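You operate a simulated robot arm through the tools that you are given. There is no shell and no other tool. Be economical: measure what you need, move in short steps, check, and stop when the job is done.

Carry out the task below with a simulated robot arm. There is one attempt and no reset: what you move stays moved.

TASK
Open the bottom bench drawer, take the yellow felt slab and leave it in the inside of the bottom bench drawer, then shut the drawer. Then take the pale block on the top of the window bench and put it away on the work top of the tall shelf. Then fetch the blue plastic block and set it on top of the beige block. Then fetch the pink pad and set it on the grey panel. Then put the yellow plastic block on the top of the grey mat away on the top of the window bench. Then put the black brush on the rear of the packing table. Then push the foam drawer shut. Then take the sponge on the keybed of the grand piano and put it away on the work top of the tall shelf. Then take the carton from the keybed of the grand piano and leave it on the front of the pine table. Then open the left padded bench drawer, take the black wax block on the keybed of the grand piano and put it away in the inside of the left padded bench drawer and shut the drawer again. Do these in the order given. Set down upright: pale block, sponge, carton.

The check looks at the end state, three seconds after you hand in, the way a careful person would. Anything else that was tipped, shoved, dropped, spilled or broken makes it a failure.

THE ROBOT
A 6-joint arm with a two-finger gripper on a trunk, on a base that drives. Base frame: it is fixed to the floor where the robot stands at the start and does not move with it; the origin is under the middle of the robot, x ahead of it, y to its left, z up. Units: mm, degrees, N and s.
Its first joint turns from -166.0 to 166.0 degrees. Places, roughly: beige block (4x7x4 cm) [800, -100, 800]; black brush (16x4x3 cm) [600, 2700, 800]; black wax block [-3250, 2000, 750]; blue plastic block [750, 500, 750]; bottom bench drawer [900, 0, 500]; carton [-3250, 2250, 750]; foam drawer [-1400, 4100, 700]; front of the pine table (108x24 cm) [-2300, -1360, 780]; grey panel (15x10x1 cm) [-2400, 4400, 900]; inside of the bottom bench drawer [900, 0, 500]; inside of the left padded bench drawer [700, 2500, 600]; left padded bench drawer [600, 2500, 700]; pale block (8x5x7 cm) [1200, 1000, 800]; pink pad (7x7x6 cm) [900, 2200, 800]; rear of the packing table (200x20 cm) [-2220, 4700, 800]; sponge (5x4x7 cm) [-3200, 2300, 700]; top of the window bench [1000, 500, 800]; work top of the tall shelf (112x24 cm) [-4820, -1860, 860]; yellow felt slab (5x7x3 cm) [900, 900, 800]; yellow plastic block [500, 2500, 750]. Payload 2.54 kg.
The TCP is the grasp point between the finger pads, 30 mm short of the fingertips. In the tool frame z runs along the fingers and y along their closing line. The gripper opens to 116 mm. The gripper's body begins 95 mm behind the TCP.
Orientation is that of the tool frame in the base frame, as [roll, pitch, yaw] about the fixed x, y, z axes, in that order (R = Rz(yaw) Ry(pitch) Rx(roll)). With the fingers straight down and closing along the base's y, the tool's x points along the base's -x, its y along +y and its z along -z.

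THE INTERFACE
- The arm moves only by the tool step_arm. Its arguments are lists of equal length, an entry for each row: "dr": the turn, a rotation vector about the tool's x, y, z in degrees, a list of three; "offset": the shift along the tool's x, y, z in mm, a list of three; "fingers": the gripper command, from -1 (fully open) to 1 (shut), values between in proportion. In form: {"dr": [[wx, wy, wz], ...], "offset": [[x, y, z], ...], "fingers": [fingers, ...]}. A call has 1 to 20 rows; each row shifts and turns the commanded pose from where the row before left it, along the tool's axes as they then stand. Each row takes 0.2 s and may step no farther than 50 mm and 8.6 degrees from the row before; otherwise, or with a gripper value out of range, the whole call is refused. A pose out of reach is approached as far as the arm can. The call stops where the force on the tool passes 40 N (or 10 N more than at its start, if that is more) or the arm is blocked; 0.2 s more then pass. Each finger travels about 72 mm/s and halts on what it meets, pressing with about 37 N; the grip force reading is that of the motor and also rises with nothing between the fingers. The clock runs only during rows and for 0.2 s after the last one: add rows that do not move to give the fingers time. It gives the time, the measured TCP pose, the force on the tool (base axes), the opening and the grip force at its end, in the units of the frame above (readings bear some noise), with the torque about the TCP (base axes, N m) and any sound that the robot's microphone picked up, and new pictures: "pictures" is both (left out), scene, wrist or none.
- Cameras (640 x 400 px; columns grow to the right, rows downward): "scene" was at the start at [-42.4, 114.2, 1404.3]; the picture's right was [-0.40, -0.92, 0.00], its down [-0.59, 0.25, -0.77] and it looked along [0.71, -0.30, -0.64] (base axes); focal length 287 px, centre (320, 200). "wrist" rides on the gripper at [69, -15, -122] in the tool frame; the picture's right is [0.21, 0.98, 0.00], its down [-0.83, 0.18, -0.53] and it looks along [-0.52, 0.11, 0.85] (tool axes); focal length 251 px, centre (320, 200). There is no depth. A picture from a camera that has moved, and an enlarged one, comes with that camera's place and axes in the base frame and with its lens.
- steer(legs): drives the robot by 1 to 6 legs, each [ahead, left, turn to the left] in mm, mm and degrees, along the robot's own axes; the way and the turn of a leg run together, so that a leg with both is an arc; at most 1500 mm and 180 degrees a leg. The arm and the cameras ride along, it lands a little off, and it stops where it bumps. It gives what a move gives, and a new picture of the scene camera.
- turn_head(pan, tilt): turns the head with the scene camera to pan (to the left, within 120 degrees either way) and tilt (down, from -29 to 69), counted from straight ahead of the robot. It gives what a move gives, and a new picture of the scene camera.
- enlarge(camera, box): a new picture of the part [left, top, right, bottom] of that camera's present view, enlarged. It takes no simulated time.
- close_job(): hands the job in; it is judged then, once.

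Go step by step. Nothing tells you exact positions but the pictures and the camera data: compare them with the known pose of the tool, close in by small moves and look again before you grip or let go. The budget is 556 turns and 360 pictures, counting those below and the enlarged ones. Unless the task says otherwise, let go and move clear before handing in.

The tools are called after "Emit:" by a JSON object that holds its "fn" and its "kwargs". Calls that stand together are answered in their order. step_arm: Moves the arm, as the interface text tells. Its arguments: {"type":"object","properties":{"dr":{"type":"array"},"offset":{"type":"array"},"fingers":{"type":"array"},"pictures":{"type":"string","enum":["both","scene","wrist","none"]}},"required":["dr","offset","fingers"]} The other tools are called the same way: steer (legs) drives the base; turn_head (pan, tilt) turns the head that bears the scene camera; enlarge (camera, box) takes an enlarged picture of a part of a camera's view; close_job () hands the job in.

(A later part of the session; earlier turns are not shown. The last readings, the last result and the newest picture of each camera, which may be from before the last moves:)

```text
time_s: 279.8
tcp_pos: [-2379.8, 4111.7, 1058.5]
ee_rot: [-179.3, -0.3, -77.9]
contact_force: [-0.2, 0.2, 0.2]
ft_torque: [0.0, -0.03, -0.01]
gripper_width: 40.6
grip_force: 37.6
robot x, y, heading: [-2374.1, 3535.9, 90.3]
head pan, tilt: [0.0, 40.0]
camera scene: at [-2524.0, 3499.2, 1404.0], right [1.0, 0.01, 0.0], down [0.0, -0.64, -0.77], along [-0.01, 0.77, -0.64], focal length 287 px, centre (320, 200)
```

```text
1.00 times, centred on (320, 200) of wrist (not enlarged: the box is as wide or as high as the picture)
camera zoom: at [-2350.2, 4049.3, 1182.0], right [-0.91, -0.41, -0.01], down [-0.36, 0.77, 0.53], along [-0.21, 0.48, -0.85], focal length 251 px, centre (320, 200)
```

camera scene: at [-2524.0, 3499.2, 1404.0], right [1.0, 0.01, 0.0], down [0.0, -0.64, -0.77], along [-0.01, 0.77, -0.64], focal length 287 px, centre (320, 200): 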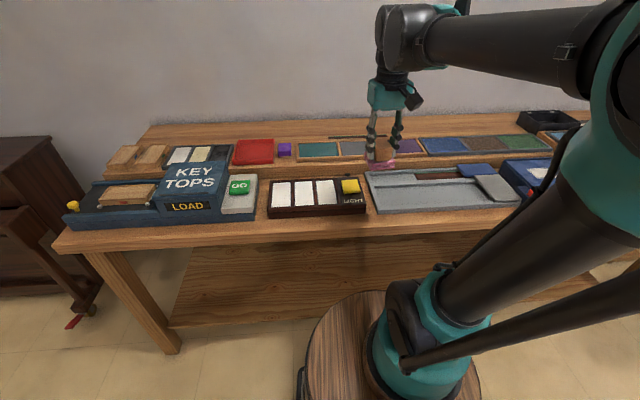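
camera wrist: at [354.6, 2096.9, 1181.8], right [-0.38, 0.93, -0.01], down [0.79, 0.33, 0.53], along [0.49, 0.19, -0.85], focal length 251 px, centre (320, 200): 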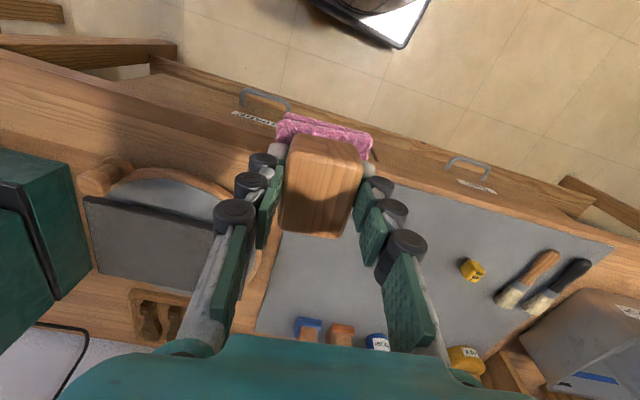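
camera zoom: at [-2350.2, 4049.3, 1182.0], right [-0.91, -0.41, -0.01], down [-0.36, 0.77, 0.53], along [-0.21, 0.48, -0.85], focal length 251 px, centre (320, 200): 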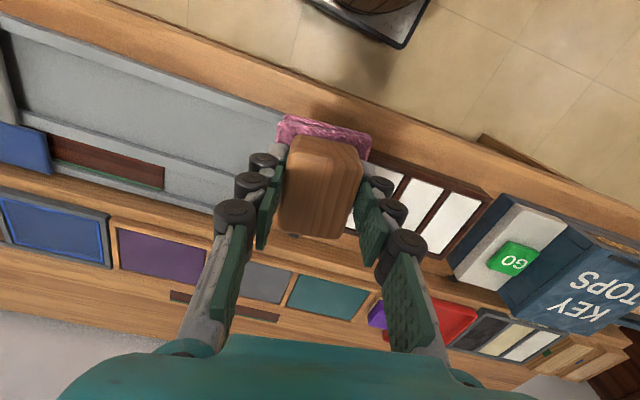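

The grey panel triangulates to (-2405, 4400, ≈897). I rotate 10° to match the table and reach over it.

Emit:
{"fn": "step_arm", "kwargs": {"dr": [[0, 0, 5], [0, 0, 5], [0, 0, 0], [0, 0, 0], [0, 0, 0], [0, 0, 0], [0, 0, 0], [0, 0, 0], [0, 0, 0]], "offset": [[0, 0, 0], [0, 0, 0], [-41, 2, 0], [-41, 2, 0], [-41, 2, 0], [-41, 2, 0], [-41, 2, 0], [-41, 2, 0], [-44, 1, 15]], "fingers": [0.8, 0.8, 0.8, 0.8, 0.8, 0.8, 0.8, 0.8, 0.8], "pictures": "both"}}

Emit:
{"fn": "enlarge", "kwargs": {"camera": "scene", "box": [280, 90, 480, 215]}}

```text
time_s: 281.8
tcp_pos: [-2401.7, 4401.1, 1042.7]
ee_rot: [-179.0, -0.4, -88.0]
contact_force: [-0.7, 0.0, 0.3]
ft_torque: [0.05, 0.02, 0.03]
gripper_width: 40.6
grip_force: 36.5
robot x, y, heading: [-2369.4, 3537.8, 90.4]
head pan, tilt: [0.0, 40.0]
camera scene: at [-2523.9, 3498.6, 1404.0], right [1.0, 0.01, 0.0], down [0.0, -0.64, -0.77], along [-0.01, 0.77, -0.64], focal length 287 px, centre (320, 200)
camera wrist: at [-2385.3, 4335.2, 1166.2], right [-0.97, -0.25, -0.01], down [-0.22, 0.82, 0.53], along [-0.12, 0.51, -0.85], focal length 251 px, centre (320, 200)
```

scene: 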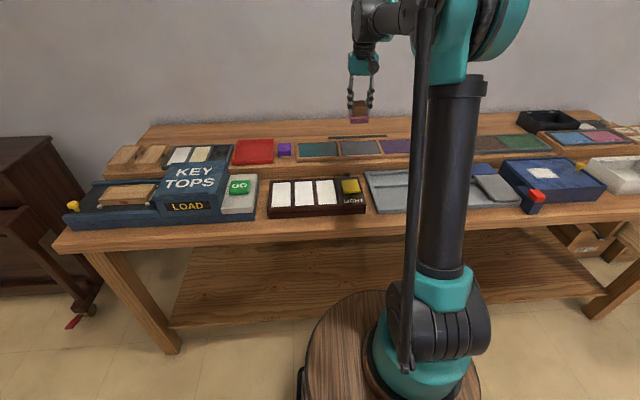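
wrist: 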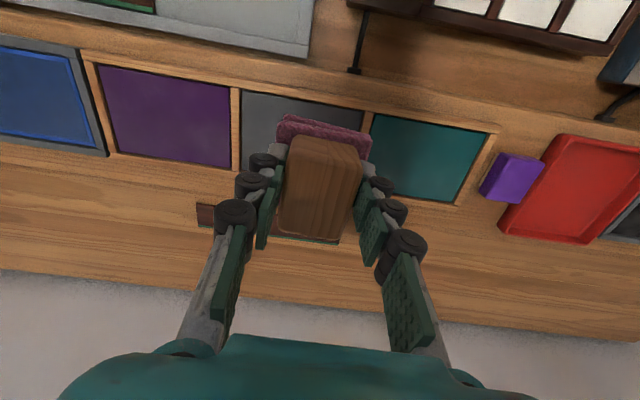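

```text
3.20 times, centred on (380, 152) of scene
camera zoom: at [-2523.9, 3498.6, 1404.0], right [1.0, 0.01, 0.0], down [0.0, -0.64, -0.77], along [-0.01, 0.77, -0.64], focal length 920 px, centre (128, 352)
```

zoom: 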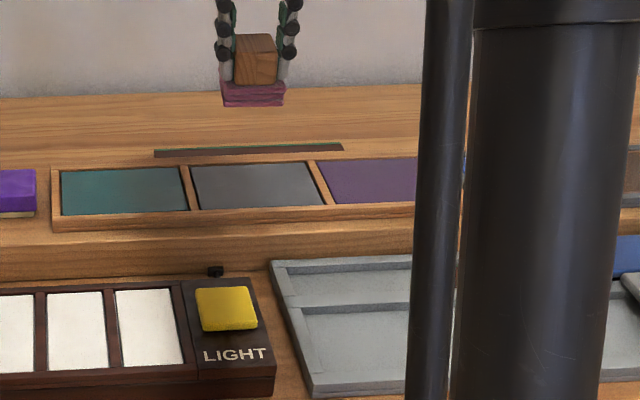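

Refined: panel centre about (-2390, 4436, 875). I move over and lower.

Emit:
{"fn": "step_arm", "kwargs": {"dr": [[0, 0, 0], [0, 0, 0], [0, 0, 0]], "offset": [[-34, -13, 10], [0, 0, 35], [0, 0, 35]], "fingers": [0.8, 0.8, 0.8], "pictures": "wrist"}}

Emit:
{"fn": "enlarge", "kwargs": {"camera": "scene", "box": [280, 90, 480, 215]}}

```text
time_s: 282.6
tcp_pos: [-2388.9, 4437.5, 962.1]
ee_rot: [-179.2, -0.3, -87.9]
contact_force: [0.1, -1.3, -0.5]
ft_torque: [0.06, 0.04, -0.01]
gripper_width: 40.7
grip_force: 37.3
robot x, y, heading: [-2373.8, 3535.3, 90.3]
head pan, tilt: [0.0, 40.0]
camera wrist: at [-2372.5, 4370.3, 1085.5], right [-0.97, -0.25, -0.01], down [-0.22, 0.82, 0.53], along [-0.12, 0.51, -0.85], focal length 251 px, centre (320, 200)
```

wrist: 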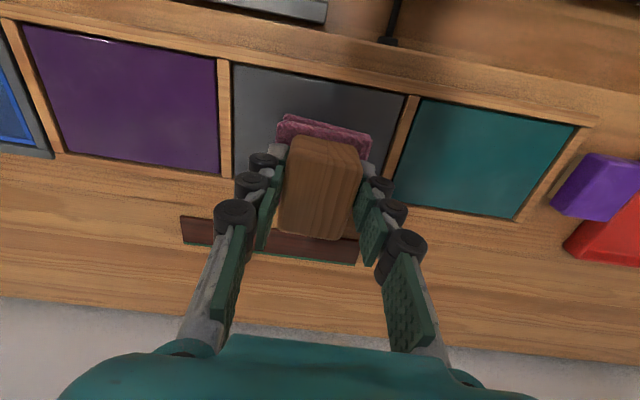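

```text
3.20 times, centred on (380, 152) of scene
camera zoom: at [-2524.0, 3499.1, 1404.0], right [1.0, 0.01, 0.0], down [0.0, -0.64, -0.77], along [-0.01, 0.77, -0.64], focal length 920 px, centre (128, 352)
```

zoom: 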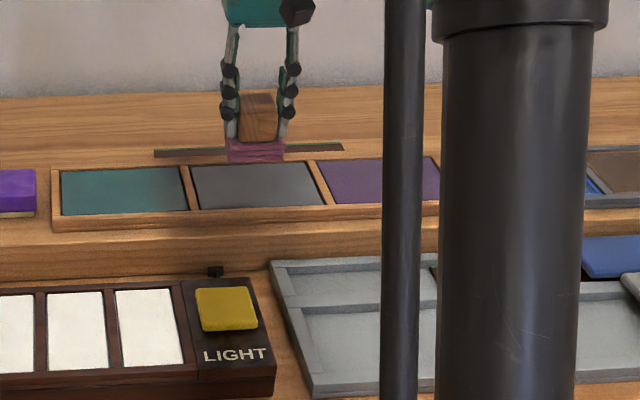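

Emit:
{"fn": "step_arm", "kwargs": {"dr": [[0, 0, 0], [0, 0, 0], [0, 0, 0], [0, 0, 0], [0, 0, 0], [0, 0, 0], [0, 0, 0]], "offset": [[0, -7, 8], [0, 0, 8], [0, 0, 5], [0, 0, 5], [0, 0, 4], [0, 0, 4], [0, 0, 4]], "fingers": [0.8, 0.8, 0.8, 0.8, 0.8, 0.8, 0.8], "pictures": "wrist"}}

Emit:
{"fn": "enlarge", "kwargs": {"camera": "scene", "box": [280, 90, 480, 215]}}

```text
time_s: 284.2
tcp_pos: [-2381.1, 4435.4, 923.9]
ee_rot: [-179.2, -0.3, -87.9]
contact_force: [0.3, -0.6, 0.2]
ft_torque: [-0.02, -0.01, -0.02]
gripper_width: 40.6
grip_force: 37.7
robot x, y, heading: [-2372.1, 3539.7, 90.6]
head pan, tilt: [0.0, 40.0]
camera wrist: at [-2364.2, 4368.8, 1047.4], right [-0.97, -0.25, -0.01], down [-0.22, 0.82, 0.53], along [-0.12, 0.51, -0.85], focal length 251 px, centre (320, 200)
```

wrist: 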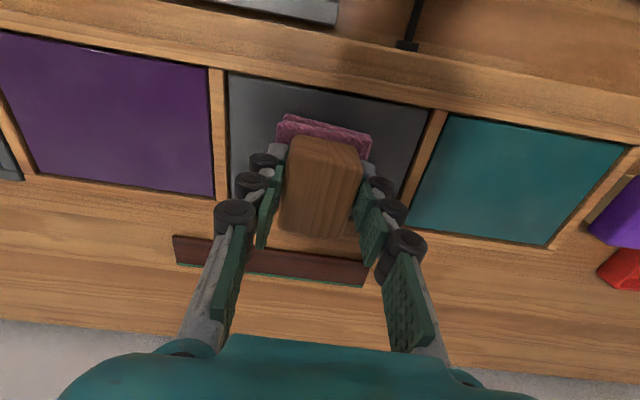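

```text
3.20 times, centred on (380, 152) of scene
camera zoom: at [-2524.0, 3499.2, 1404.0], right [1.0, 0.01, 0.0], down [0.0, -0.64, -0.77], along [-0.01, 0.77, -0.64], focal length 920 px, centre (128, 352)
```

zoom: 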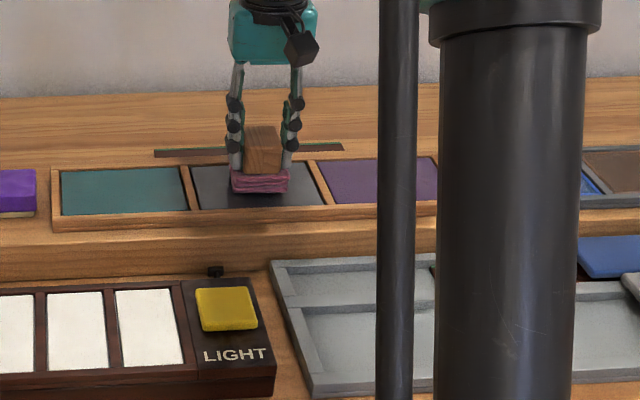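

Emit:
{"fn": "step_arm", "kwargs": {"dr": [[0, 0, 0], [0, 0, 0], [0, 0, 0], [0, 0, 0], [0, 0, 0]], "offset": [[0, 0, 4], [0, 0, 4], [0, 0, 4], [0, 0, 4], [0, 0, 4]], "fingers": [0.8, 0.8, 0.8, 0.8, 0.8], "pictures": "none"}}

Emit:
{"fn": "enlarge", "kwargs": {"camera": "scene", "box": [300, 110, 420, 185]}}

```text
time_s: 285.1
tcp_pos: [-2380.9, 4434.8, 914.9]
ee_rot: [-179.0, -0.2, -88.1]
contact_force: [2.0, -2.5, 21.4]
ft_torque: [-0.02, 0.34, 0.02]
gripper_width: 40.6
grip_force: 36.8
robot x, y, heading: [-2375.7, 3533.5, 90.3]
head pan, tilt: [0.0, 40.0]
stopped in row 4: the force on the tool passed its limit at 50 N (the readings are from after the stop); the commanded pose is now the measured one
```

```text
5.33 times, centred on (360, 148) of scene
camera zoom: at [-2523.8, 3498.3, 1404.0], right [1.0, 0.01, 0.0], down [0.0, -0.64, -0.77], along [0.0, 0.77, -0.64], focal length 1533 px, centre (107, 480)
```

zoom: 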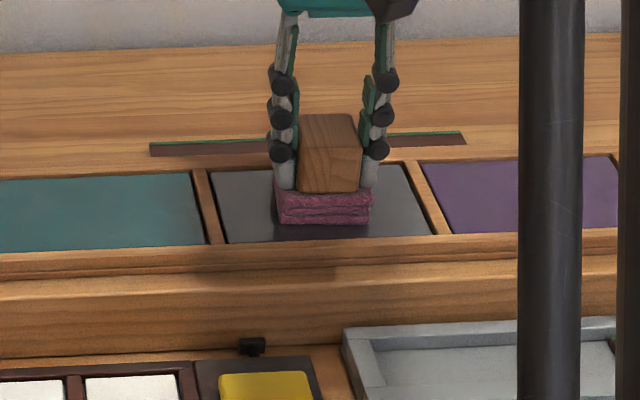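

The pad rests within the grey panel. Release and lift.

Emit:
{"fn": "step_arm", "kwargs": {"dr": [[0, 0, 0], [0, 0, 0], [0, 0, 0], [0, 0, 0], [0, 0, 0], [0, 0, 0]], "offset": [[0, 0, -1], [0, 0, 0], [0, 0, 0], [0, 0, -35], [0, 0, -45], [0, 0, -45]], "fingers": [0, -0.2, -0.2, -0.2, -0.5, -1], "pictures": "scene"}}

Emit:
{"fn": "enlarge", "kwargs": {"camera": "scene", "box": [300, 110, 420, 185]}}

```text
time_s: 286.5
tcp_pos: [-2383.4, 4436.9, 1035.8]
ee_rot: [-179.1, -0.4, -88.0]
contact_force: [0.6, 0.7, -0.2]
ft_torque: [0.01, 0.0, 0.0]
gripper_width: 116.1
grip_force: 0.1
robot x, y, heading: [-2372.1, 3535.9, 90.6]
head pan, tilt: [0.0, 40.0]
camera scene: at [-2523.9, 3499.4, 1404.0], right [1.0, 0.01, 0.0], down [0.0, -0.64, -0.77], along [0.0, 0.77, -0.64], focal length 287 px, centre (320, 200)
```

scene: 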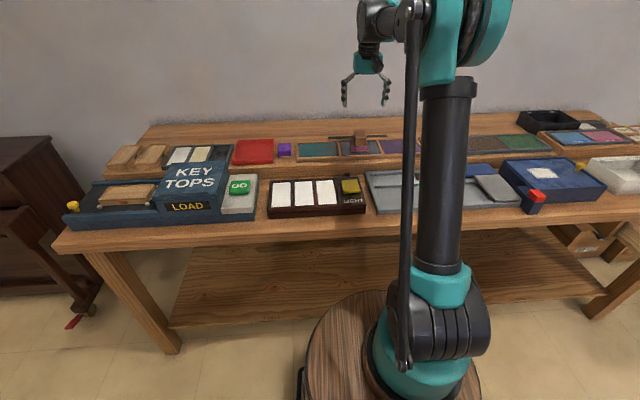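

```text
5.33 times, centred on (360, 148) of scene
camera zoom: at [-2523.9, 3499.4, 1404.0], right [1.0, 0.01, 0.0], down [0.0, -0.64, -0.77], along [0.0, 0.77, -0.64], focal length 1533 px, centre (107, 480)
```

zoom: 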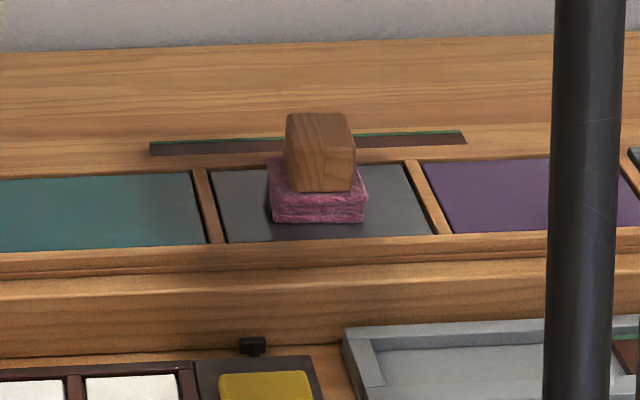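

The pink pad is on the grey panel. Next the yellow block: I retract and drive back to the padded bench.

Emit:
{"fn": "step_arm", "kwargs": {"dr": [[0, 0, 0], [0, 0, 0], [0, 0, 0], [0, 0, 0], [0, 0, 0], [0, 0, 0], [0, 0, 0]], "offset": [[46, 0, -8], [46, 0, -8], [46, 0, -8], [46, 0, -8], [46, 0, -8], [46, 0, -8], [46, 0, -8]], "fingers": [-1, -1, -1, -1, -1, -1, -1], "pictures": "none"}}

Emit:
{"fn": "steer", "kwargs": {"legs": [[-30, -1450, 0], [-150, -650, 0], [0, 0, -90.5], [0, -850, 0]]}}

Emit:
{"fn": "turn_head", "kwargs": {"pan": 0, "tilt": 40}}

```text
time_s: 288.1
tcp_pos: [-2372.5, 4114.7, 1092.6]
ee_rot: [-179.1, -0.3, -87.9]
contact_force: [-0.5, 0.1, -0.9]
ft_torque: [-0.08, -0.04, -0.01]
gripper_width: 116.0
grip_force: 0.1
robot x, y, heading: [-2371.1, 3537.8, 90.2]
head pan, tilt: [0.0, 40.0]
```

```text
time_s: 306.3
tcp_pos: [223.2, 2443.7, 1093.0]
ee_rot: [-179.0, -0.3, 178.8]
contact_force: [0.7, -0.4, 0.5]
ft_torque: [0.02, -0.02, 0.01]
gripper_width: 116.2
grip_force: 0.3
robot x, y, heading: [-355.6, 2475.8, -2.7]
head pan, tilt: [0.0, 40.0]
camera scene: at [-381.3, 2625.1, 1404.0], right [-0.05, -1.0, 0.0], down [-0.64, 0.03, -0.77], along [0.77, -0.04, -0.64], focal length 287 px, centre (320, 200)
```

scene: 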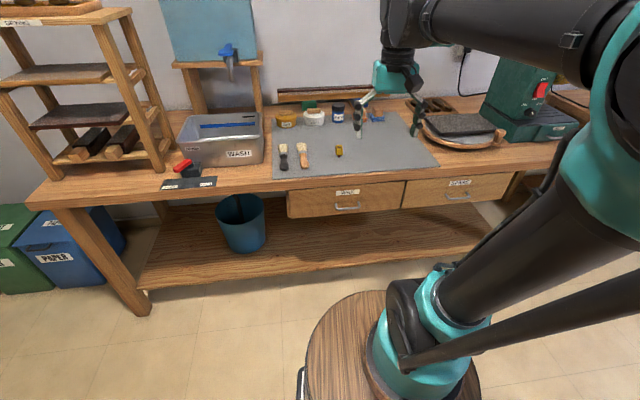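

```text
time_s: 306.9
tcp_pos: [223.0, 2442.7, 1093.0]
ee_rot: [-179.1, -0.3, 179.0]
contact_force: [-0.2, -0.1, 0.3]
ft_torque: [-0.01, 0.02, 0.02]
gripper_width: 115.9
grip_force: 0.0
robot x, y, heading: [-350.8, 2476.3, -2.9]
head pan, tilt: [0.0, 40.0]
camera scene: at [-381.3, 2625.1, 1404.0], right [-0.05, -1.0, 0.0], down [-0.64, 0.03, -0.77], along [0.77, -0.04, -0.64], focal length 287 px, centre (320, 200)
```

scene: 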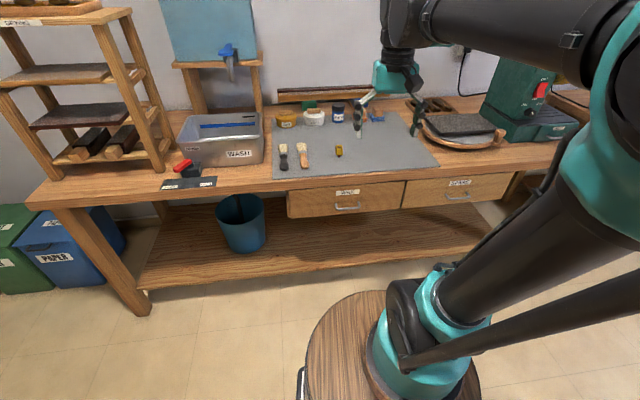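

Emit:
{"fn": "steer", "kwargs": {"legs": [[150, 0, 2.9]]}}

Emit:
{"fn": "step_arm", "kwargs": {"dr": [[0, 0, 0], [0, 0, 0], [0, 0, 0], [0, 0, 0], [0, 0, 0]], "offset": [[-44, 4, 20], [-44, 4, 20], [-44, 4, 20], [-44, 3, 20], [-30, 3, 35]], "fingers": [-1, -1, -1, -1, -1], "pictures": "wrist"}}

```text
time_s: 308.3
tcp_pos: [375.2, 2467.7, 1094.1]
ee_rot: [-179.2, -0.3, -178.3]
contact_force: [0.8, 0.2, 0.0]
ft_torque: [0.01, 0.01, -0.01]
gripper_width: 116.1
grip_force: 0.1
robot x, y, heading: [-205.1, 2478.6, 0.2]
head pan, tilt: [0.0, 40.0]
camera scene: at [-238.6, 2619.9, 1404.0], right [0.0, -1.0, 0.0], down [-0.64, 0.0, -0.77], along [0.77, 0.0, -0.64], focal length 287 px, centre (320, 200)
```

scene: 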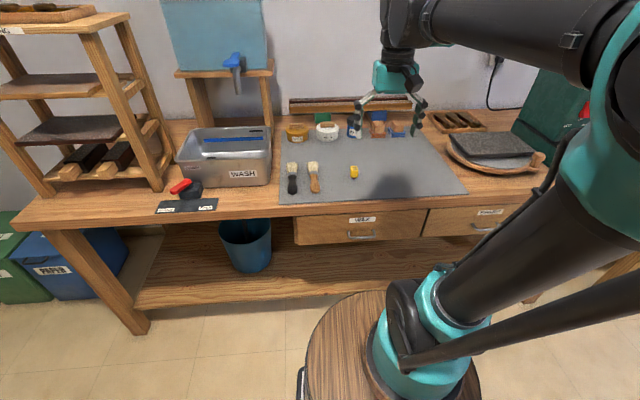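

```text
time_s: 309.5
tcp_pos: [578.8, 2491.3, 974.6]
ee_rot: [-179.1, -0.3, -178.2]
contact_force: [-0.2, -1.1, 0.2]
ft_torque: [-0.02, -0.04, 0.01]
gripper_width: 116.2
grip_force: 0.0
robot x, y, heading: [-202.9, 2470.0, 0.3]
head pan, tilt: [0.0, 40.0]
camera wrist: at [511.3, 2478.3, 1097.5], right [-0.25, 0.97, -0.01], down [0.82, 0.22, 0.53], along [0.51, 0.12, -0.85], focal length 251 px, centre (320, 200)
```

wrist: 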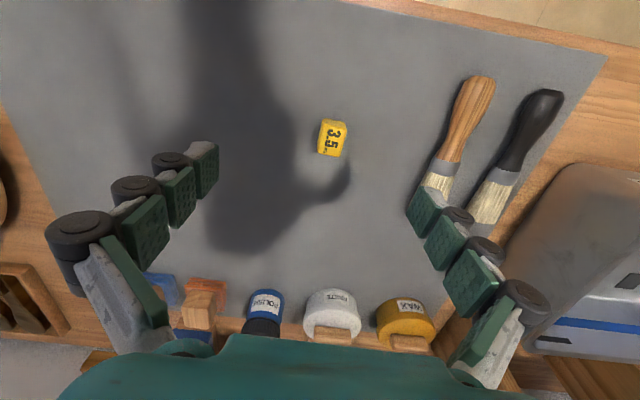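

Emit:
{"fn": "step_arm", "kwargs": {"dr": [[0, 0, -5], [0, 0, 0], [0, 0, 0]], "offset": [[-11, 17, 0], [0, 0, 35], [0, 0, 35]], "fingers": [-0.2, 0, 0], "pictures": "wrist"}}

Emit:
{"fn": "enlarge", "kwargs": {"camera": "wrist", "box": [240, 80, 400, 205]}}

Emit:
{"fn": "enlarge", "kwargs": {"camera": "scene", "box": [290, 110, 410, 205]}}

```text
time_s: 310.3
tcp_pos: [591.3, 2509.9, 907.0]
ee_rot: [-179.0, -0.2, -173.3]
contact_force: [-0.6, 0.3, 0.5]
ft_torque: [-0.04, -0.02, 0.01]
gripper_width: 57.9
grip_force: 0.0
robot x, y, heading: [-203.8, 2470.7, 0.1]
head pan, tilt: [0.0, 40.0]
camera wrist: at [525.0, 2489.5, 1029.3], right [-0.33, 0.94, -0.01], down [0.8, 0.29, 0.53], along [0.5, 0.16, -0.85], focal length 251 px, centre (320, 200)
```

wrist: 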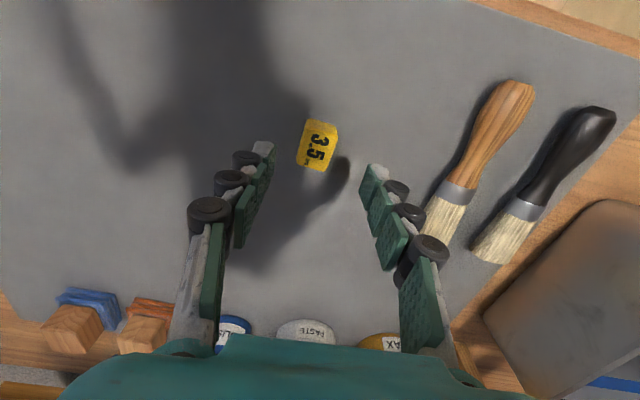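

```text
3.20 times, centred on (320, 142) of wrist
camera zoom: at [525.0, 2489.5, 1029.3], right [-0.33, 0.94, -0.01], down [0.8, 0.29, 0.53], along [0.5, 0.16, -0.85], focal length 805 px, centre (320, 384)
```

zoom: 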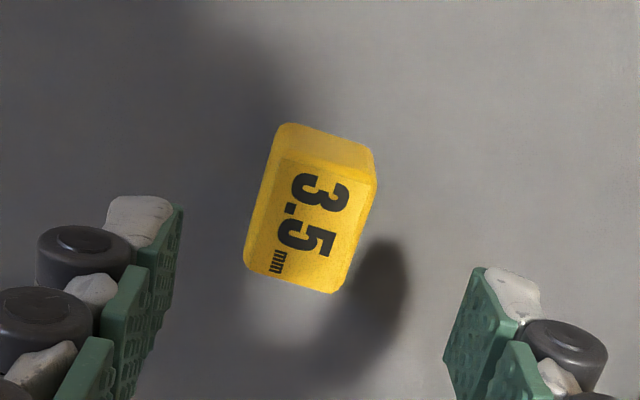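

```text
4.21 times, centred on (350, 158) of scene
camera zoom: at [-238.8, 2619.9, 1404.0], right [0.0, -1.0, 0.0], down [-0.64, 0.0, -0.77], along [0.77, 0.0, -0.64], focal length 1210 px, centre (194, 379)
```

zoom: 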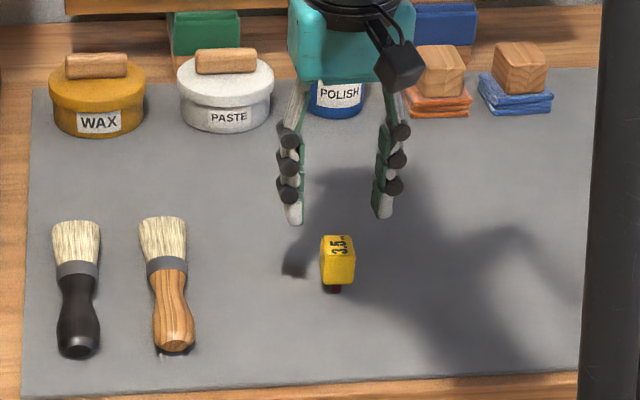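

Emit:
{"fn": "step_arm", "kwargs": {"dr": [[0, 0, 5], [0, 0, 0], [0, 0, 0], [0, 0, 0], [0, 0, 0], [0, 0, 0], [0, 0, 0]], "offset": [[-1, -1, 0], [0, 0, 22], [0, 0, 22], [0, 0, 20], [0, 0, 0], [0, 0, 0], [0, 0, 0]], "fingers": [0, 0, 0, 0, 0.7, 0.9, 0.9], "pictures": "wrist"}}

Emit:
{"fn": "enlarge", "kwargs": {"camera": "scene", "box": [290, 110, 410, 205]}}

```text
time_s: 311.9
tcp_pos: [592.1, 2505.6, 843.2]
ee_rot: [-179.0, -0.3, -178.2]
contact_force: [0.4, -0.6, -0.2]
ft_torque: [0.02, 0.0, 0.0]
gripper_width: 23.8
grip_force: 36.7
robot x, y, heading: [-203.2, 2473.2, -0.1]
head pan, tilt: [0.0, 40.0]
camera wrist: at [525.0, 2491.6, 965.9], right [-0.25, 0.97, -0.01], down [0.82, 0.22, 0.53], along [0.51, 0.12, -0.85], focal length 251 px, centre (320, 200)
```

wrist: 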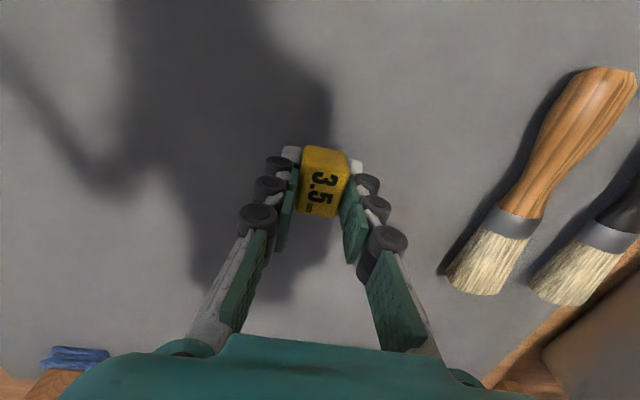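

```text
4.21 times, centred on (350, 158) of scene
camera zoom: at [-238.6, 2619.9, 1404.0], right [0.0, -1.0, 0.0], down [-0.64, 0.0, -0.77], along [0.77, 0.0, -0.64], focal length 1210 px, centre (194, 379)
```

zoom: 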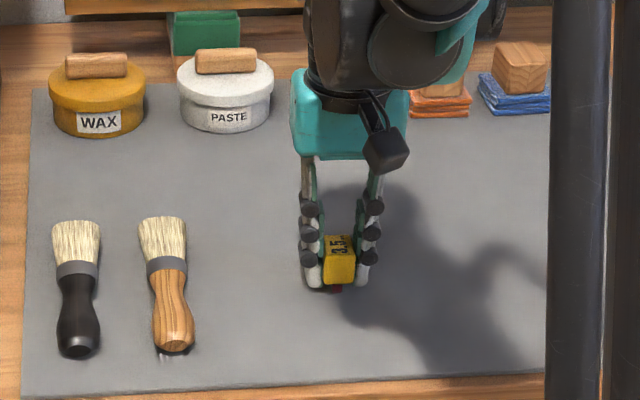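

Yellow block gripped. I carry it to the window bench; the spot where the slab lay, (868, 910), is free.

Emit:
{"fn": "step_arm", "kwargs": {"dr": [[0, 0, 0], [0, 0, 0], [0, 0, 0], [0, 0, 0], [0, 0, 0], [0, 0, 0], [0, 0, 0], [0, 0, 0], [0, 0, 0]], "offset": [[0, 0, -20], [0, 0, -40], [0, 0, -40], [0, 0, -40], [30, 0, -35], [35, 0, -30], [40, 0, -20], [40, 0, -10], [40, 0, 0]], "fingers": [0.95, 0.95, 0.95, 0.95, 0.95, 0.95, 0.95, 0.95, 0.95], "pictures": "none"}}

Emit:
{"fn": "steer", "kwargs": {"legs": [[-20, -1450, 0], [200, -140, 0]]}}

Emit:
{"fn": "turn_head", "kwargs": {"pan": 25, "tilt": 40}}

```text
time_s: 313.9
tcp_pos: [407.9, 2505.0, 1076.8]
ee_rot: [-179.1, -0.2, -178.2]
contact_force: [0.2, -0.1, -0.6]
ft_torque: [-0.02, 0.03, -0.01]
gripper_width: 23.9
grip_force: 36.2
robot x, y, heading: [-203.7, 2471.9, -0.0]
head pan, tilt: [0.0, 40.0]
```

```text
time_s: 322.7
tcp_pos: [619.2, 897.8, 1076.6]
ee_rot: [-179.2, -0.3, -176.5]
contact_force: [-1.0, 0.0, -0.5]
ft_torque: [-0.01, -0.01, -0.01]
gripper_width: 23.8
grip_force: 37.1
robot x, y, heading: [8.3, 843.7, 2.0]
head pan, tilt: [0.0, 40.0]
camera scene: at [-31.7, 992.7, 1404.0], right [0.03, -1.0, 0.0], down [-0.64, -0.02, -0.77], along [0.77, 0.03, -0.64], focal length 287 px, centre (320, 200)
```

scene: 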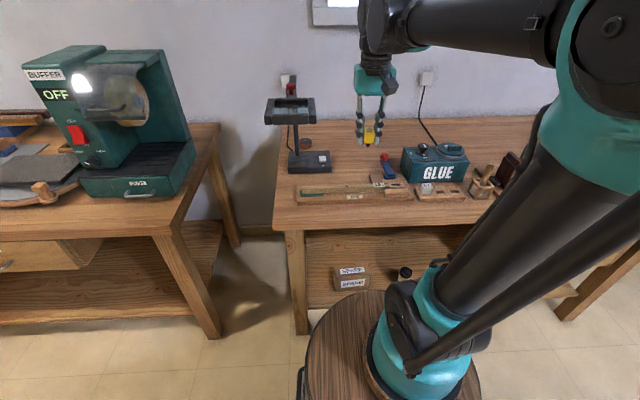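

```text
time_s: 323.6
tcp_pos: [618.4, 899.1, 1076.4]
ee_rot: [-179.2, -0.3, -176.4]
contact_force: [-0.1, -0.2, -0.8]
ft_torque: [0.02, -0.01, -0.03]
gripper_width: 24.1
grip_force: 37.2
robot x, y, heading: [6.6, 845.4, 1.9]
head pan, tilt: [25.0, 40.0]
camera scene: at [-40.9, 1028.3, 1404.0], right [0.45, -0.89, 0.0], down [-0.57, -0.29, -0.77], along [0.68, 0.35, -0.64], focal length 287 px, centre (320, 200)
```

scene: 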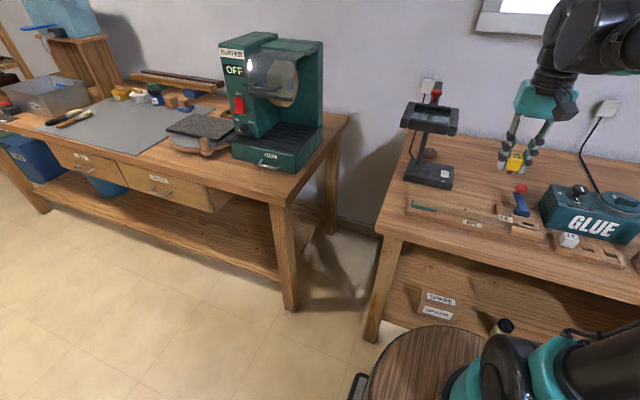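

Emit:
{"fn": "step_arm", "kwargs": {"dr": [[0, 0, 0], [0, 0, 0], [0, 0, 0], [0, 0, 0], [0, 0, 0], [0, 0, 0]], "offset": [[-42, -1, 20], [-42, -1, 25], [-42, -1, 26], [-42, -1, 26], [-42, -1, 26], [-42, -1, 26]], "fingers": [0.95, 0.95, 0.95, 0.95, 0.95, 0.95], "pictures": "wrist"}}

```text
time_s: 325.0
tcp_pos: [869.9, 904.2, 928.1]
ee_rot: [-179.1, -0.4, -176.3]
contact_force: [-0.8, 0.5, 0.1]
ft_torque: [0.0, -0.05, 0.02]
gripper_width: 23.9
grip_force: 36.7
robot x, y, heading: [10.0, 847.3, 1.8]
head pan, tilt: [25.0, 40.0]
camera wrist: at [803.3, 888.0, 1051.1], right [-0.28, 0.96, -0.01], down [0.81, 0.24, 0.53], along [0.51, 0.13, -0.85], focal length 251 px, centre (320, 200)
```

wrist: 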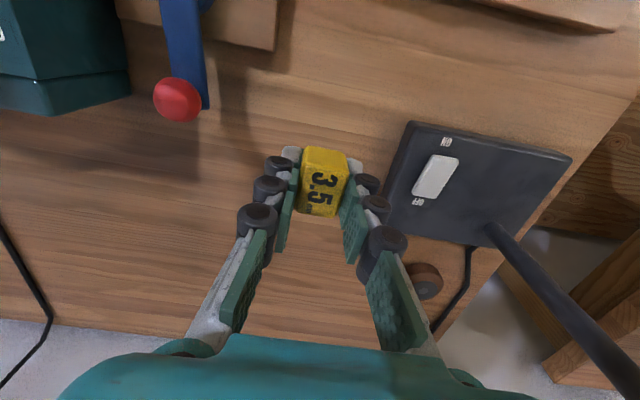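

Clear spot. Lower to contact.

Emit:
{"fn": "step_arm", "kwargs": {"dr": [[0, 0, 0], [0, 0, 0], [0, 0, 0], [0, 0, 0], [0, 0, 0], [0, 0, 0], [0, 0, 0], [0, 0, 0], [0, 0, 0]], "offset": [[0, 0, 30], [0, 0, 25], [0, 0, 15], [0, 0, 5], [0, 0, 4], [0, 0, 4], [0, 0, 4], [0, 0, 4], [0, 0, 4]], "fingers": [0.95, 0.95, 0.95, 0.95, 0.95, 0.95, 0.95, 0.95, 0.95], "pictures": "wrist"}}

Emit:
{"fn": "enlarge", "kwargs": {"camera": "scene", "box": [430, 120, 560, 215]}}

```text
time_s: 327.0
tcp_pos: [868.2, 904.7, 833.3]
ee_rot: [-179.1, -0.3, -176.3]
contact_force: [6.7, 2.2, 37.1]
ft_torque: [0.08, -0.17, -0.01]
gripper_width: 24.3
grip_force: 37.3
robot x, y, heading: [11.5, 844.4, 2.3]
head pan, tilt: [25.0, 40.0]
camera wrist: at [801.5, 887.8, 955.9], right [-0.28, 0.96, -0.01], down [0.81, 0.24, 0.53], along [0.51, 0.13, -0.85], focal length 251 px, centre (320, 200)
```

wrist: 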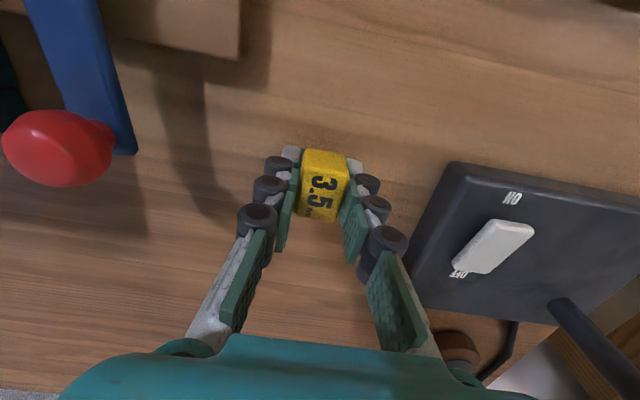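

```text
4.21 times, centred on (495, 168) of scene
camera zoom: at [-42.0, 1028.4, 1404.0], right [0.45, -0.89, 0.0], down [-0.57, -0.29, -0.77], along [0.68, 0.35, -0.64], focal length 1210 px, centre (-417, 337)
```

zoom: 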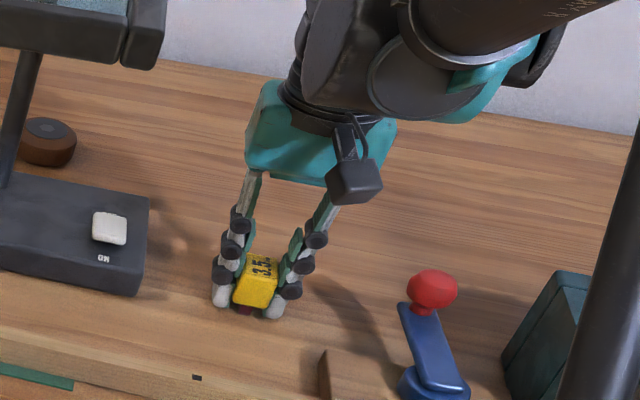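

Emit:
{"fn": "step_arm", "kwargs": {"dr": [[0, 0, 0], [0, 0, 0], [0, 0, 0], [0, 0, 0], [0, 0, 0], [0, 0, 0]], "offset": [[0, 0, -2], [0, 0, 0], [0, 0, 0], [0, 0, -20], [0, 0, -45], [0, 0, -45]], "fingers": [0.7, 0.2, 0.1, 0.1, 0, -0.5], "pictures": "wrist"}}

Emit:
{"fn": "enlarge", "kwargs": {"camera": "scene", "box": [430, 120, 560, 215]}}

```text
time_s: 328.4
tcp_pos: [871.0, 904.8, 944.1]
ee_rot: [-179.1, -0.3, -176.5]
contact_force: [-0.4, -0.5, 0.3]
ft_torque: [0.0, 0.04, 0.0]
gripper_width: 86.9
grip_force: 0.1
robot x, y, heading: [10.0, 847.2, 2.1]
head pan, tilt: [25.0, 40.0]
camera wrist: at [803.8, 889.3, 1066.3], right [-0.28, 0.96, -0.01], down [0.81, 0.24, 0.53], along [0.51, 0.13, -0.85], focal length 251 px, centre (320, 200)
```

wrist: 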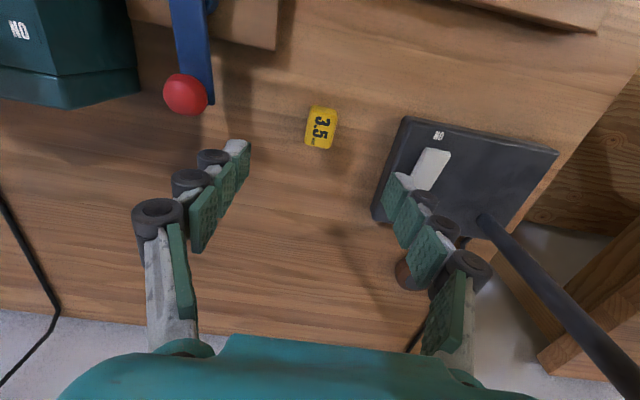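

```text
4.21 times, centred on (495, 168) of scene
camera zoom: at [-40.7, 1028.4, 1404.0], right [0.45, -0.89, 0.0], down [-0.57, -0.29, -0.77], along [0.68, 0.35, -0.64], focal length 1210 px, centre (-417, 337)
```

zoom: 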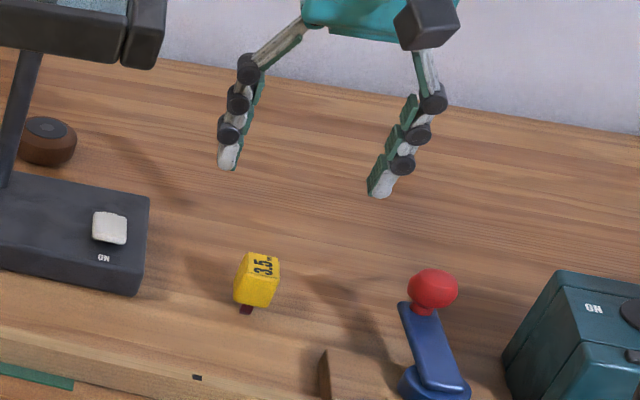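

The yellow block stands on the window bench. Next the black brush: I retract and return to the padded bench.

Emit:
{"fn": "step_arm", "kwargs": {"dr": [[0, 0, 0], [0, 0, 0], [0, 0, 0], [0, 0, 0], [0, 0, 0], [0, 0, 0], [0, 0, 0]], "offset": [[20, 0, -42], [30, 0, -38], [35, 0, -30], [45, 0, 0], [45, 0, 0], [45, 0, 0], [45, 0, 0]], "fingers": [-1, -1, -1, -1, -1, -1, -1], "pictures": "none"}}

Emit:
{"fn": "steer", "kwargs": {"legs": [[-200, 100, -2], [0, 1450, 0], [0, 200, 0]]}}

Emit:
{"fn": "turn_head", "kwargs": {"pan": 5, "tilt": 40}}

```text
time_s: 330.0
tcp_pos: [605.7, 887.9, 1054.5]
ee_rot: [-179.1, -0.3, -176.3]
contact_force: [0.0, -1.0, 0.2]
ft_torque: [0.01, 0.06, 0.01]
gripper_width: 116.0
grip_force: 0.0
robot x, y, heading: [11.6, 847.2, 2.0]
head pan, tilt: [25.0, 40.0]
```

```text
time_s: 339.8
tcp_pos: [397.9, 2632.3, 1055.4]
ee_rot: [-179.1, -0.3, -178.0]
contact_force: [-0.3, 0.7, 0.5]
ft_torque: [-0.01, 0.0, 0.03]
gripper_width: 115.8
grip_force: 0.0
robot x, y, heading: [-199.9, 2604.5, 0.2]
head pan, tilt: [25.0, 40.0]
camera scene: at [-245.2, 2791.4, 1404.0], right [0.43, -0.9, 0.0], down [-0.58, -0.27, -0.77], along [0.69, 0.33, -0.64], focal length 287 px, centre (320, 200)
```

scene: 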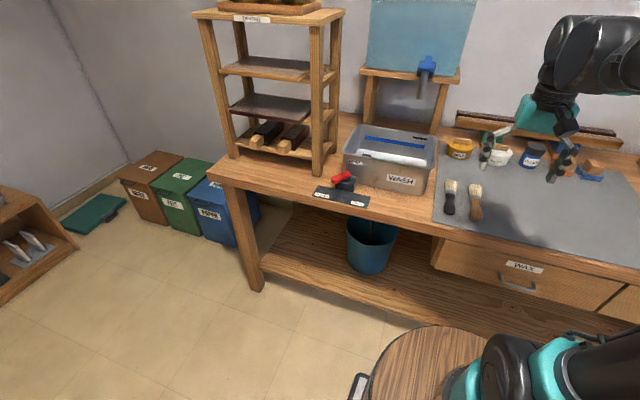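

```text
time_s: 340.6
tcp_pos: [397.7, 2632.3, 1054.7]
ee_rot: [-179.1, -0.4, -178.1]
contact_force: [0.1, 0.4, 0.1]
ft_torque: [0.01, 0.0, -0.05]
gripper_width: 116.0
grip_force: 0.0
robot x, y, heading: [-206.5, 2607.3, 0.2]
head pan, tilt: [5.0, 40.0]
camera scene: at [-237.4, 2762.9, 1404.0], right [0.09, -1.0, 0.0], down [-0.64, -0.06, -0.77], along [0.76, 0.07, -0.64], focal length 287 px, centre (320, 200)
```

scene: 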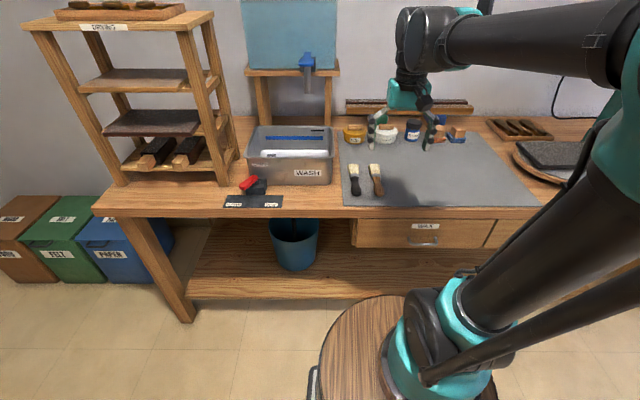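

Emit:
{"fn": "step_arm", "kwargs": {"dr": [[0, 0, 0], [0, 0, 0], [0, 0, 0], [0, 0, 0]], "offset": [[-42, 16, 15], [-42, 16, 15], [-42, 16, 15], [-42, 16, 15]], "fingers": [-0.5, -0.5, -0.5, -0.5], "pictures": "wrist"}}

Emit:
{"fn": "enlarge", "kwargs": {"camera": "scene", "box": [240, 110, 420, 215]}}

```text
time_s: 341.6
tcp_pos: [560.0, 2700.8, 994.3]
ee_rot: [-179.1, -0.3, -178.1]
contact_force: [-0.1, -0.1, 0.9]
ft_torque: [0.05, -0.05, -0.03]
gripper_width: 87.0
grip_force: 0.2
robot x, y, heading: [-202.2, 2610.9, 0.2]
head pan, tilt: [5.0, 40.0]
camera wrist: at [492.8, 2687.2, 1118.1], right [-0.25, 0.97, -0.01], down [0.82, 0.22, 0.53], along [0.51, 0.12, -0.85], focal length 251 px, centre (320, 200)
```

wrist: 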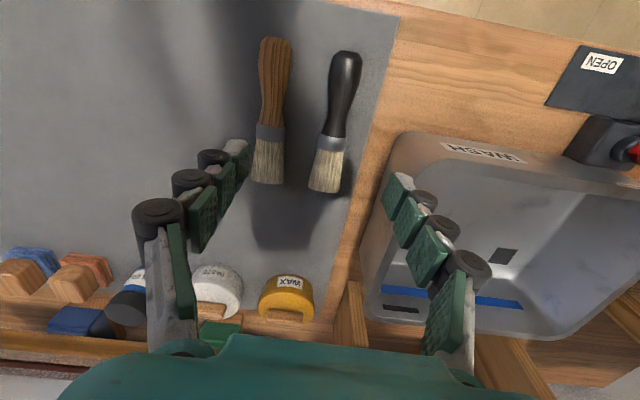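

```text
3.56 times, centred on (330, 162) of scene
camera zoom: at [-237.9, 2762.7, 1404.0], right [0.09, -1.0, 0.0], down [-0.64, -0.06, -0.77], along [0.76, 0.07, -0.64], focal length 1022 px, centre (284, 333)
```

zoom: 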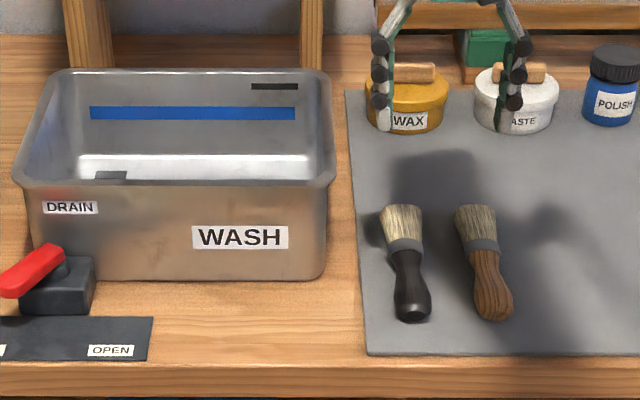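

The black brush's handle is at about (535, 2717) with axis ~8° off x. I align and go down over the handle, in front of the basin.

Emit:
{"fn": "step_arm", "kwargs": {"dr": [[0, 0, -6.4], [0, 0, 0], [0, 0, 0], [0, 0, 0]], "offset": [[0, 0, 0], [22, 19, 20], [0, 0, 40], [0, 0, 45]], "fingers": [0, 0, 0, 0], "pictures": "wrist"}}

Emit:
{"fn": "enlarge", "kwargs": {"camera": "scene", "box": [280, 90, 430, 205]}}

```text
time_s: 342.6
tcp_pos: [537.2, 2715.1, 887.3]
ee_rot: [-179.1, -0.4, -171.7]
contact_force: [0.0, 0.6, -0.4]
ft_torque: [-0.02, -0.02, 0.0]
gripper_width: 58.0
grip_force: 0.1
robot x, y, heading: [-200.9, 2608.4, 0.2]
head pan, tilt: [5.0, 40.0]
camera wrist: at [471.8, 2692.5, 1010.6], right [-0.35, 0.94, -0.01], down [0.79, 0.31, 0.53], along [0.5, 0.18, -0.85], focal length 251 px, centre (320, 200)
```

wrist: 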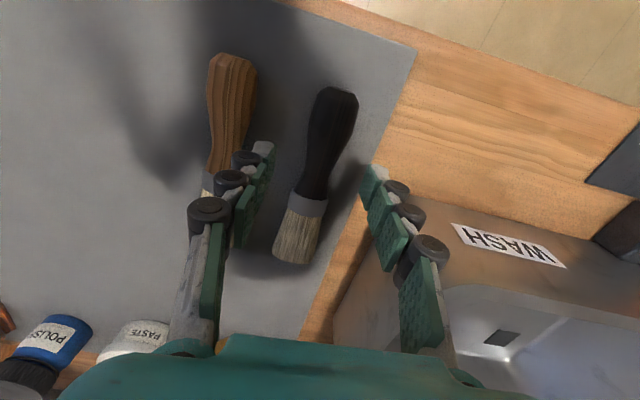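

```text
3.48 times, centred on (355, 148) of scene
camera zoom: at [-237.6, 2762.9, 1404.0], right [0.09, -1.0, 0.0], down [-0.64, -0.06, -0.77], along [0.76, 0.07, -0.64], focal length 1000 px, centre (198, 383)
```

zoom: 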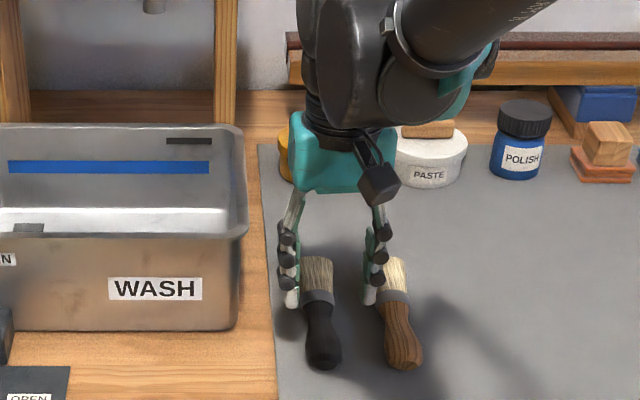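

Emit:
{"fn": "step_arm", "kwargs": {"dr": [[0, 0, 2], [0, 0, 0], [0, 0, 0], [0, 0, 0], [0, 0, 0], [0, 0, 0], [0, 0, 0]], "offset": [[0, 4, 20], [0, 0, 20], [0, 0, 10], [0, 0, 0], [0, 0, 0], [0, 0, 0], [0, 0, 0]], "fingers": [0, 0, 0, 0, 0.7, 0.95, 0.95], "pictures": "wrist"}}

Emit:
{"fn": "enlarge", "kwargs": {"camera": "scene", "box": [280, 90, 430, 205]}}

```text
time_s: 344.2
tcp_pos: [536.8, 2718.4, 835.9]
ee_rot: [-179.1, -0.4, -173.7]
contact_force: [-1.1, 11.2, 15.8]
ft_torque: [0.53, -0.02, 0.03]
gripper_width: 30.8
grip_force: 36.6
robot x, y, heading: [-200.7, 2607.3, 0.3]
head pan, tilt: [5.0, 40.0]
camera wrist: at [470.7, 2699.2, 959.3], right [-0.32, 0.95, -0.01], down [0.8, 0.28, 0.53], along [0.5, 0.16, -0.85], focal length 251 px, centre (320, 200)
```

wrist: 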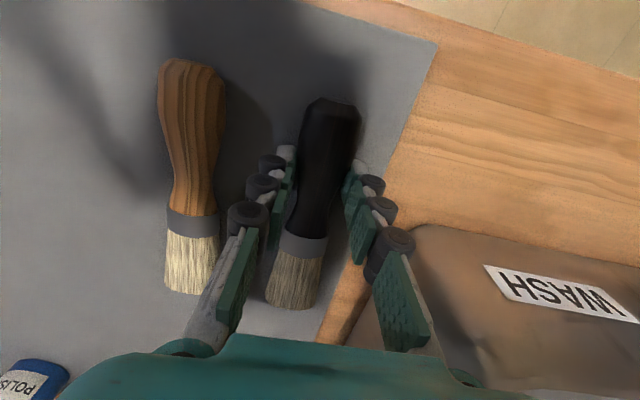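

```text
3.48 times, centred on (355, 148) of scene
camera zoom: at [-238.0, 2763.2, 1404.0], right [0.09, -1.0, 0.0], down [-0.64, -0.06, -0.77], along [0.76, 0.07, -0.64], focal length 1000 px, centre (198, 383)
```

zoom: 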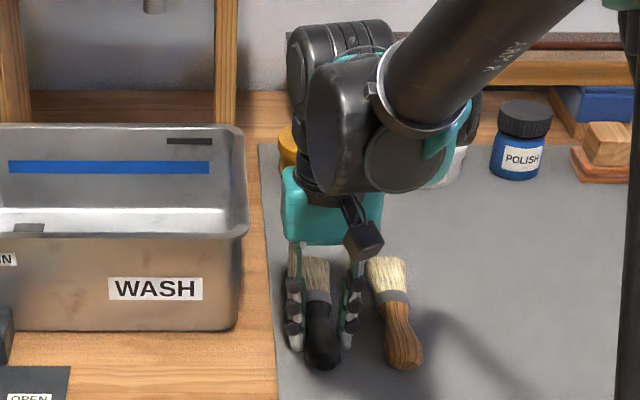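

Emit:
{"fn": "step_arm", "kwargs": {"dr": [[0, 0, 0], [0, 0, 0], [0, 0, 0], [0, 0, 0], [0, 0, 0], [0, 0, 0]], "offset": [[0, 0, -10], [0, 0, -30], [0, 0, -40], [0, 0, -45], [0, 0, -45], [10, -5, -45]], "fingers": [1, 1, 1, 1, 1, 1], "pictures": "both"}}

```text
time_s: 345.6
tcp_pos: [529.9, 2716.8, 1047.3]
ee_rot: [-179.0, -0.3, -173.8]
contact_force: [1.1, 0.0, 0.1]
ft_torque: [0.0, 0.03, -0.02]
gripper_width: 30.8
grip_force: 37.1
robot x, y, heading: [-201.8, 2607.9, 0.0]
head pan, tilt: [5.0, 40.0]
camera scene: at [-237.2, 2762.9, 1404.0], right [0.09, -1.0, 0.0], down [-0.64, -0.06, -0.77], along [0.76, 0.07, -0.64], focal length 287 px, centre (320, 200)
camera wrist: at [463.2, 2696.9, 1169.9], right [-0.32, 0.95, -0.01], down [0.8, 0.28, 0.53], along [0.5, 0.16, -0.85], focal length 251 px, centre (320, 200)
```

scene: 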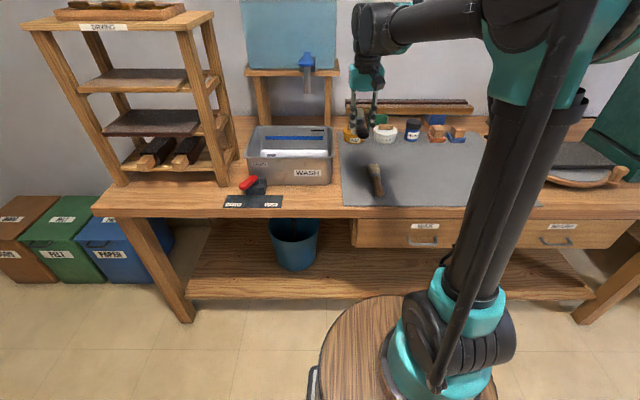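
wrist: 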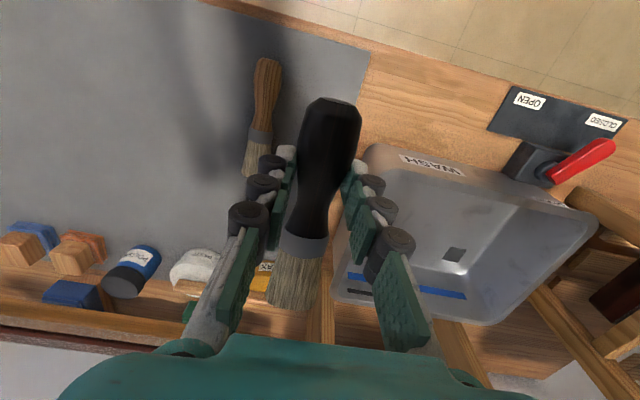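

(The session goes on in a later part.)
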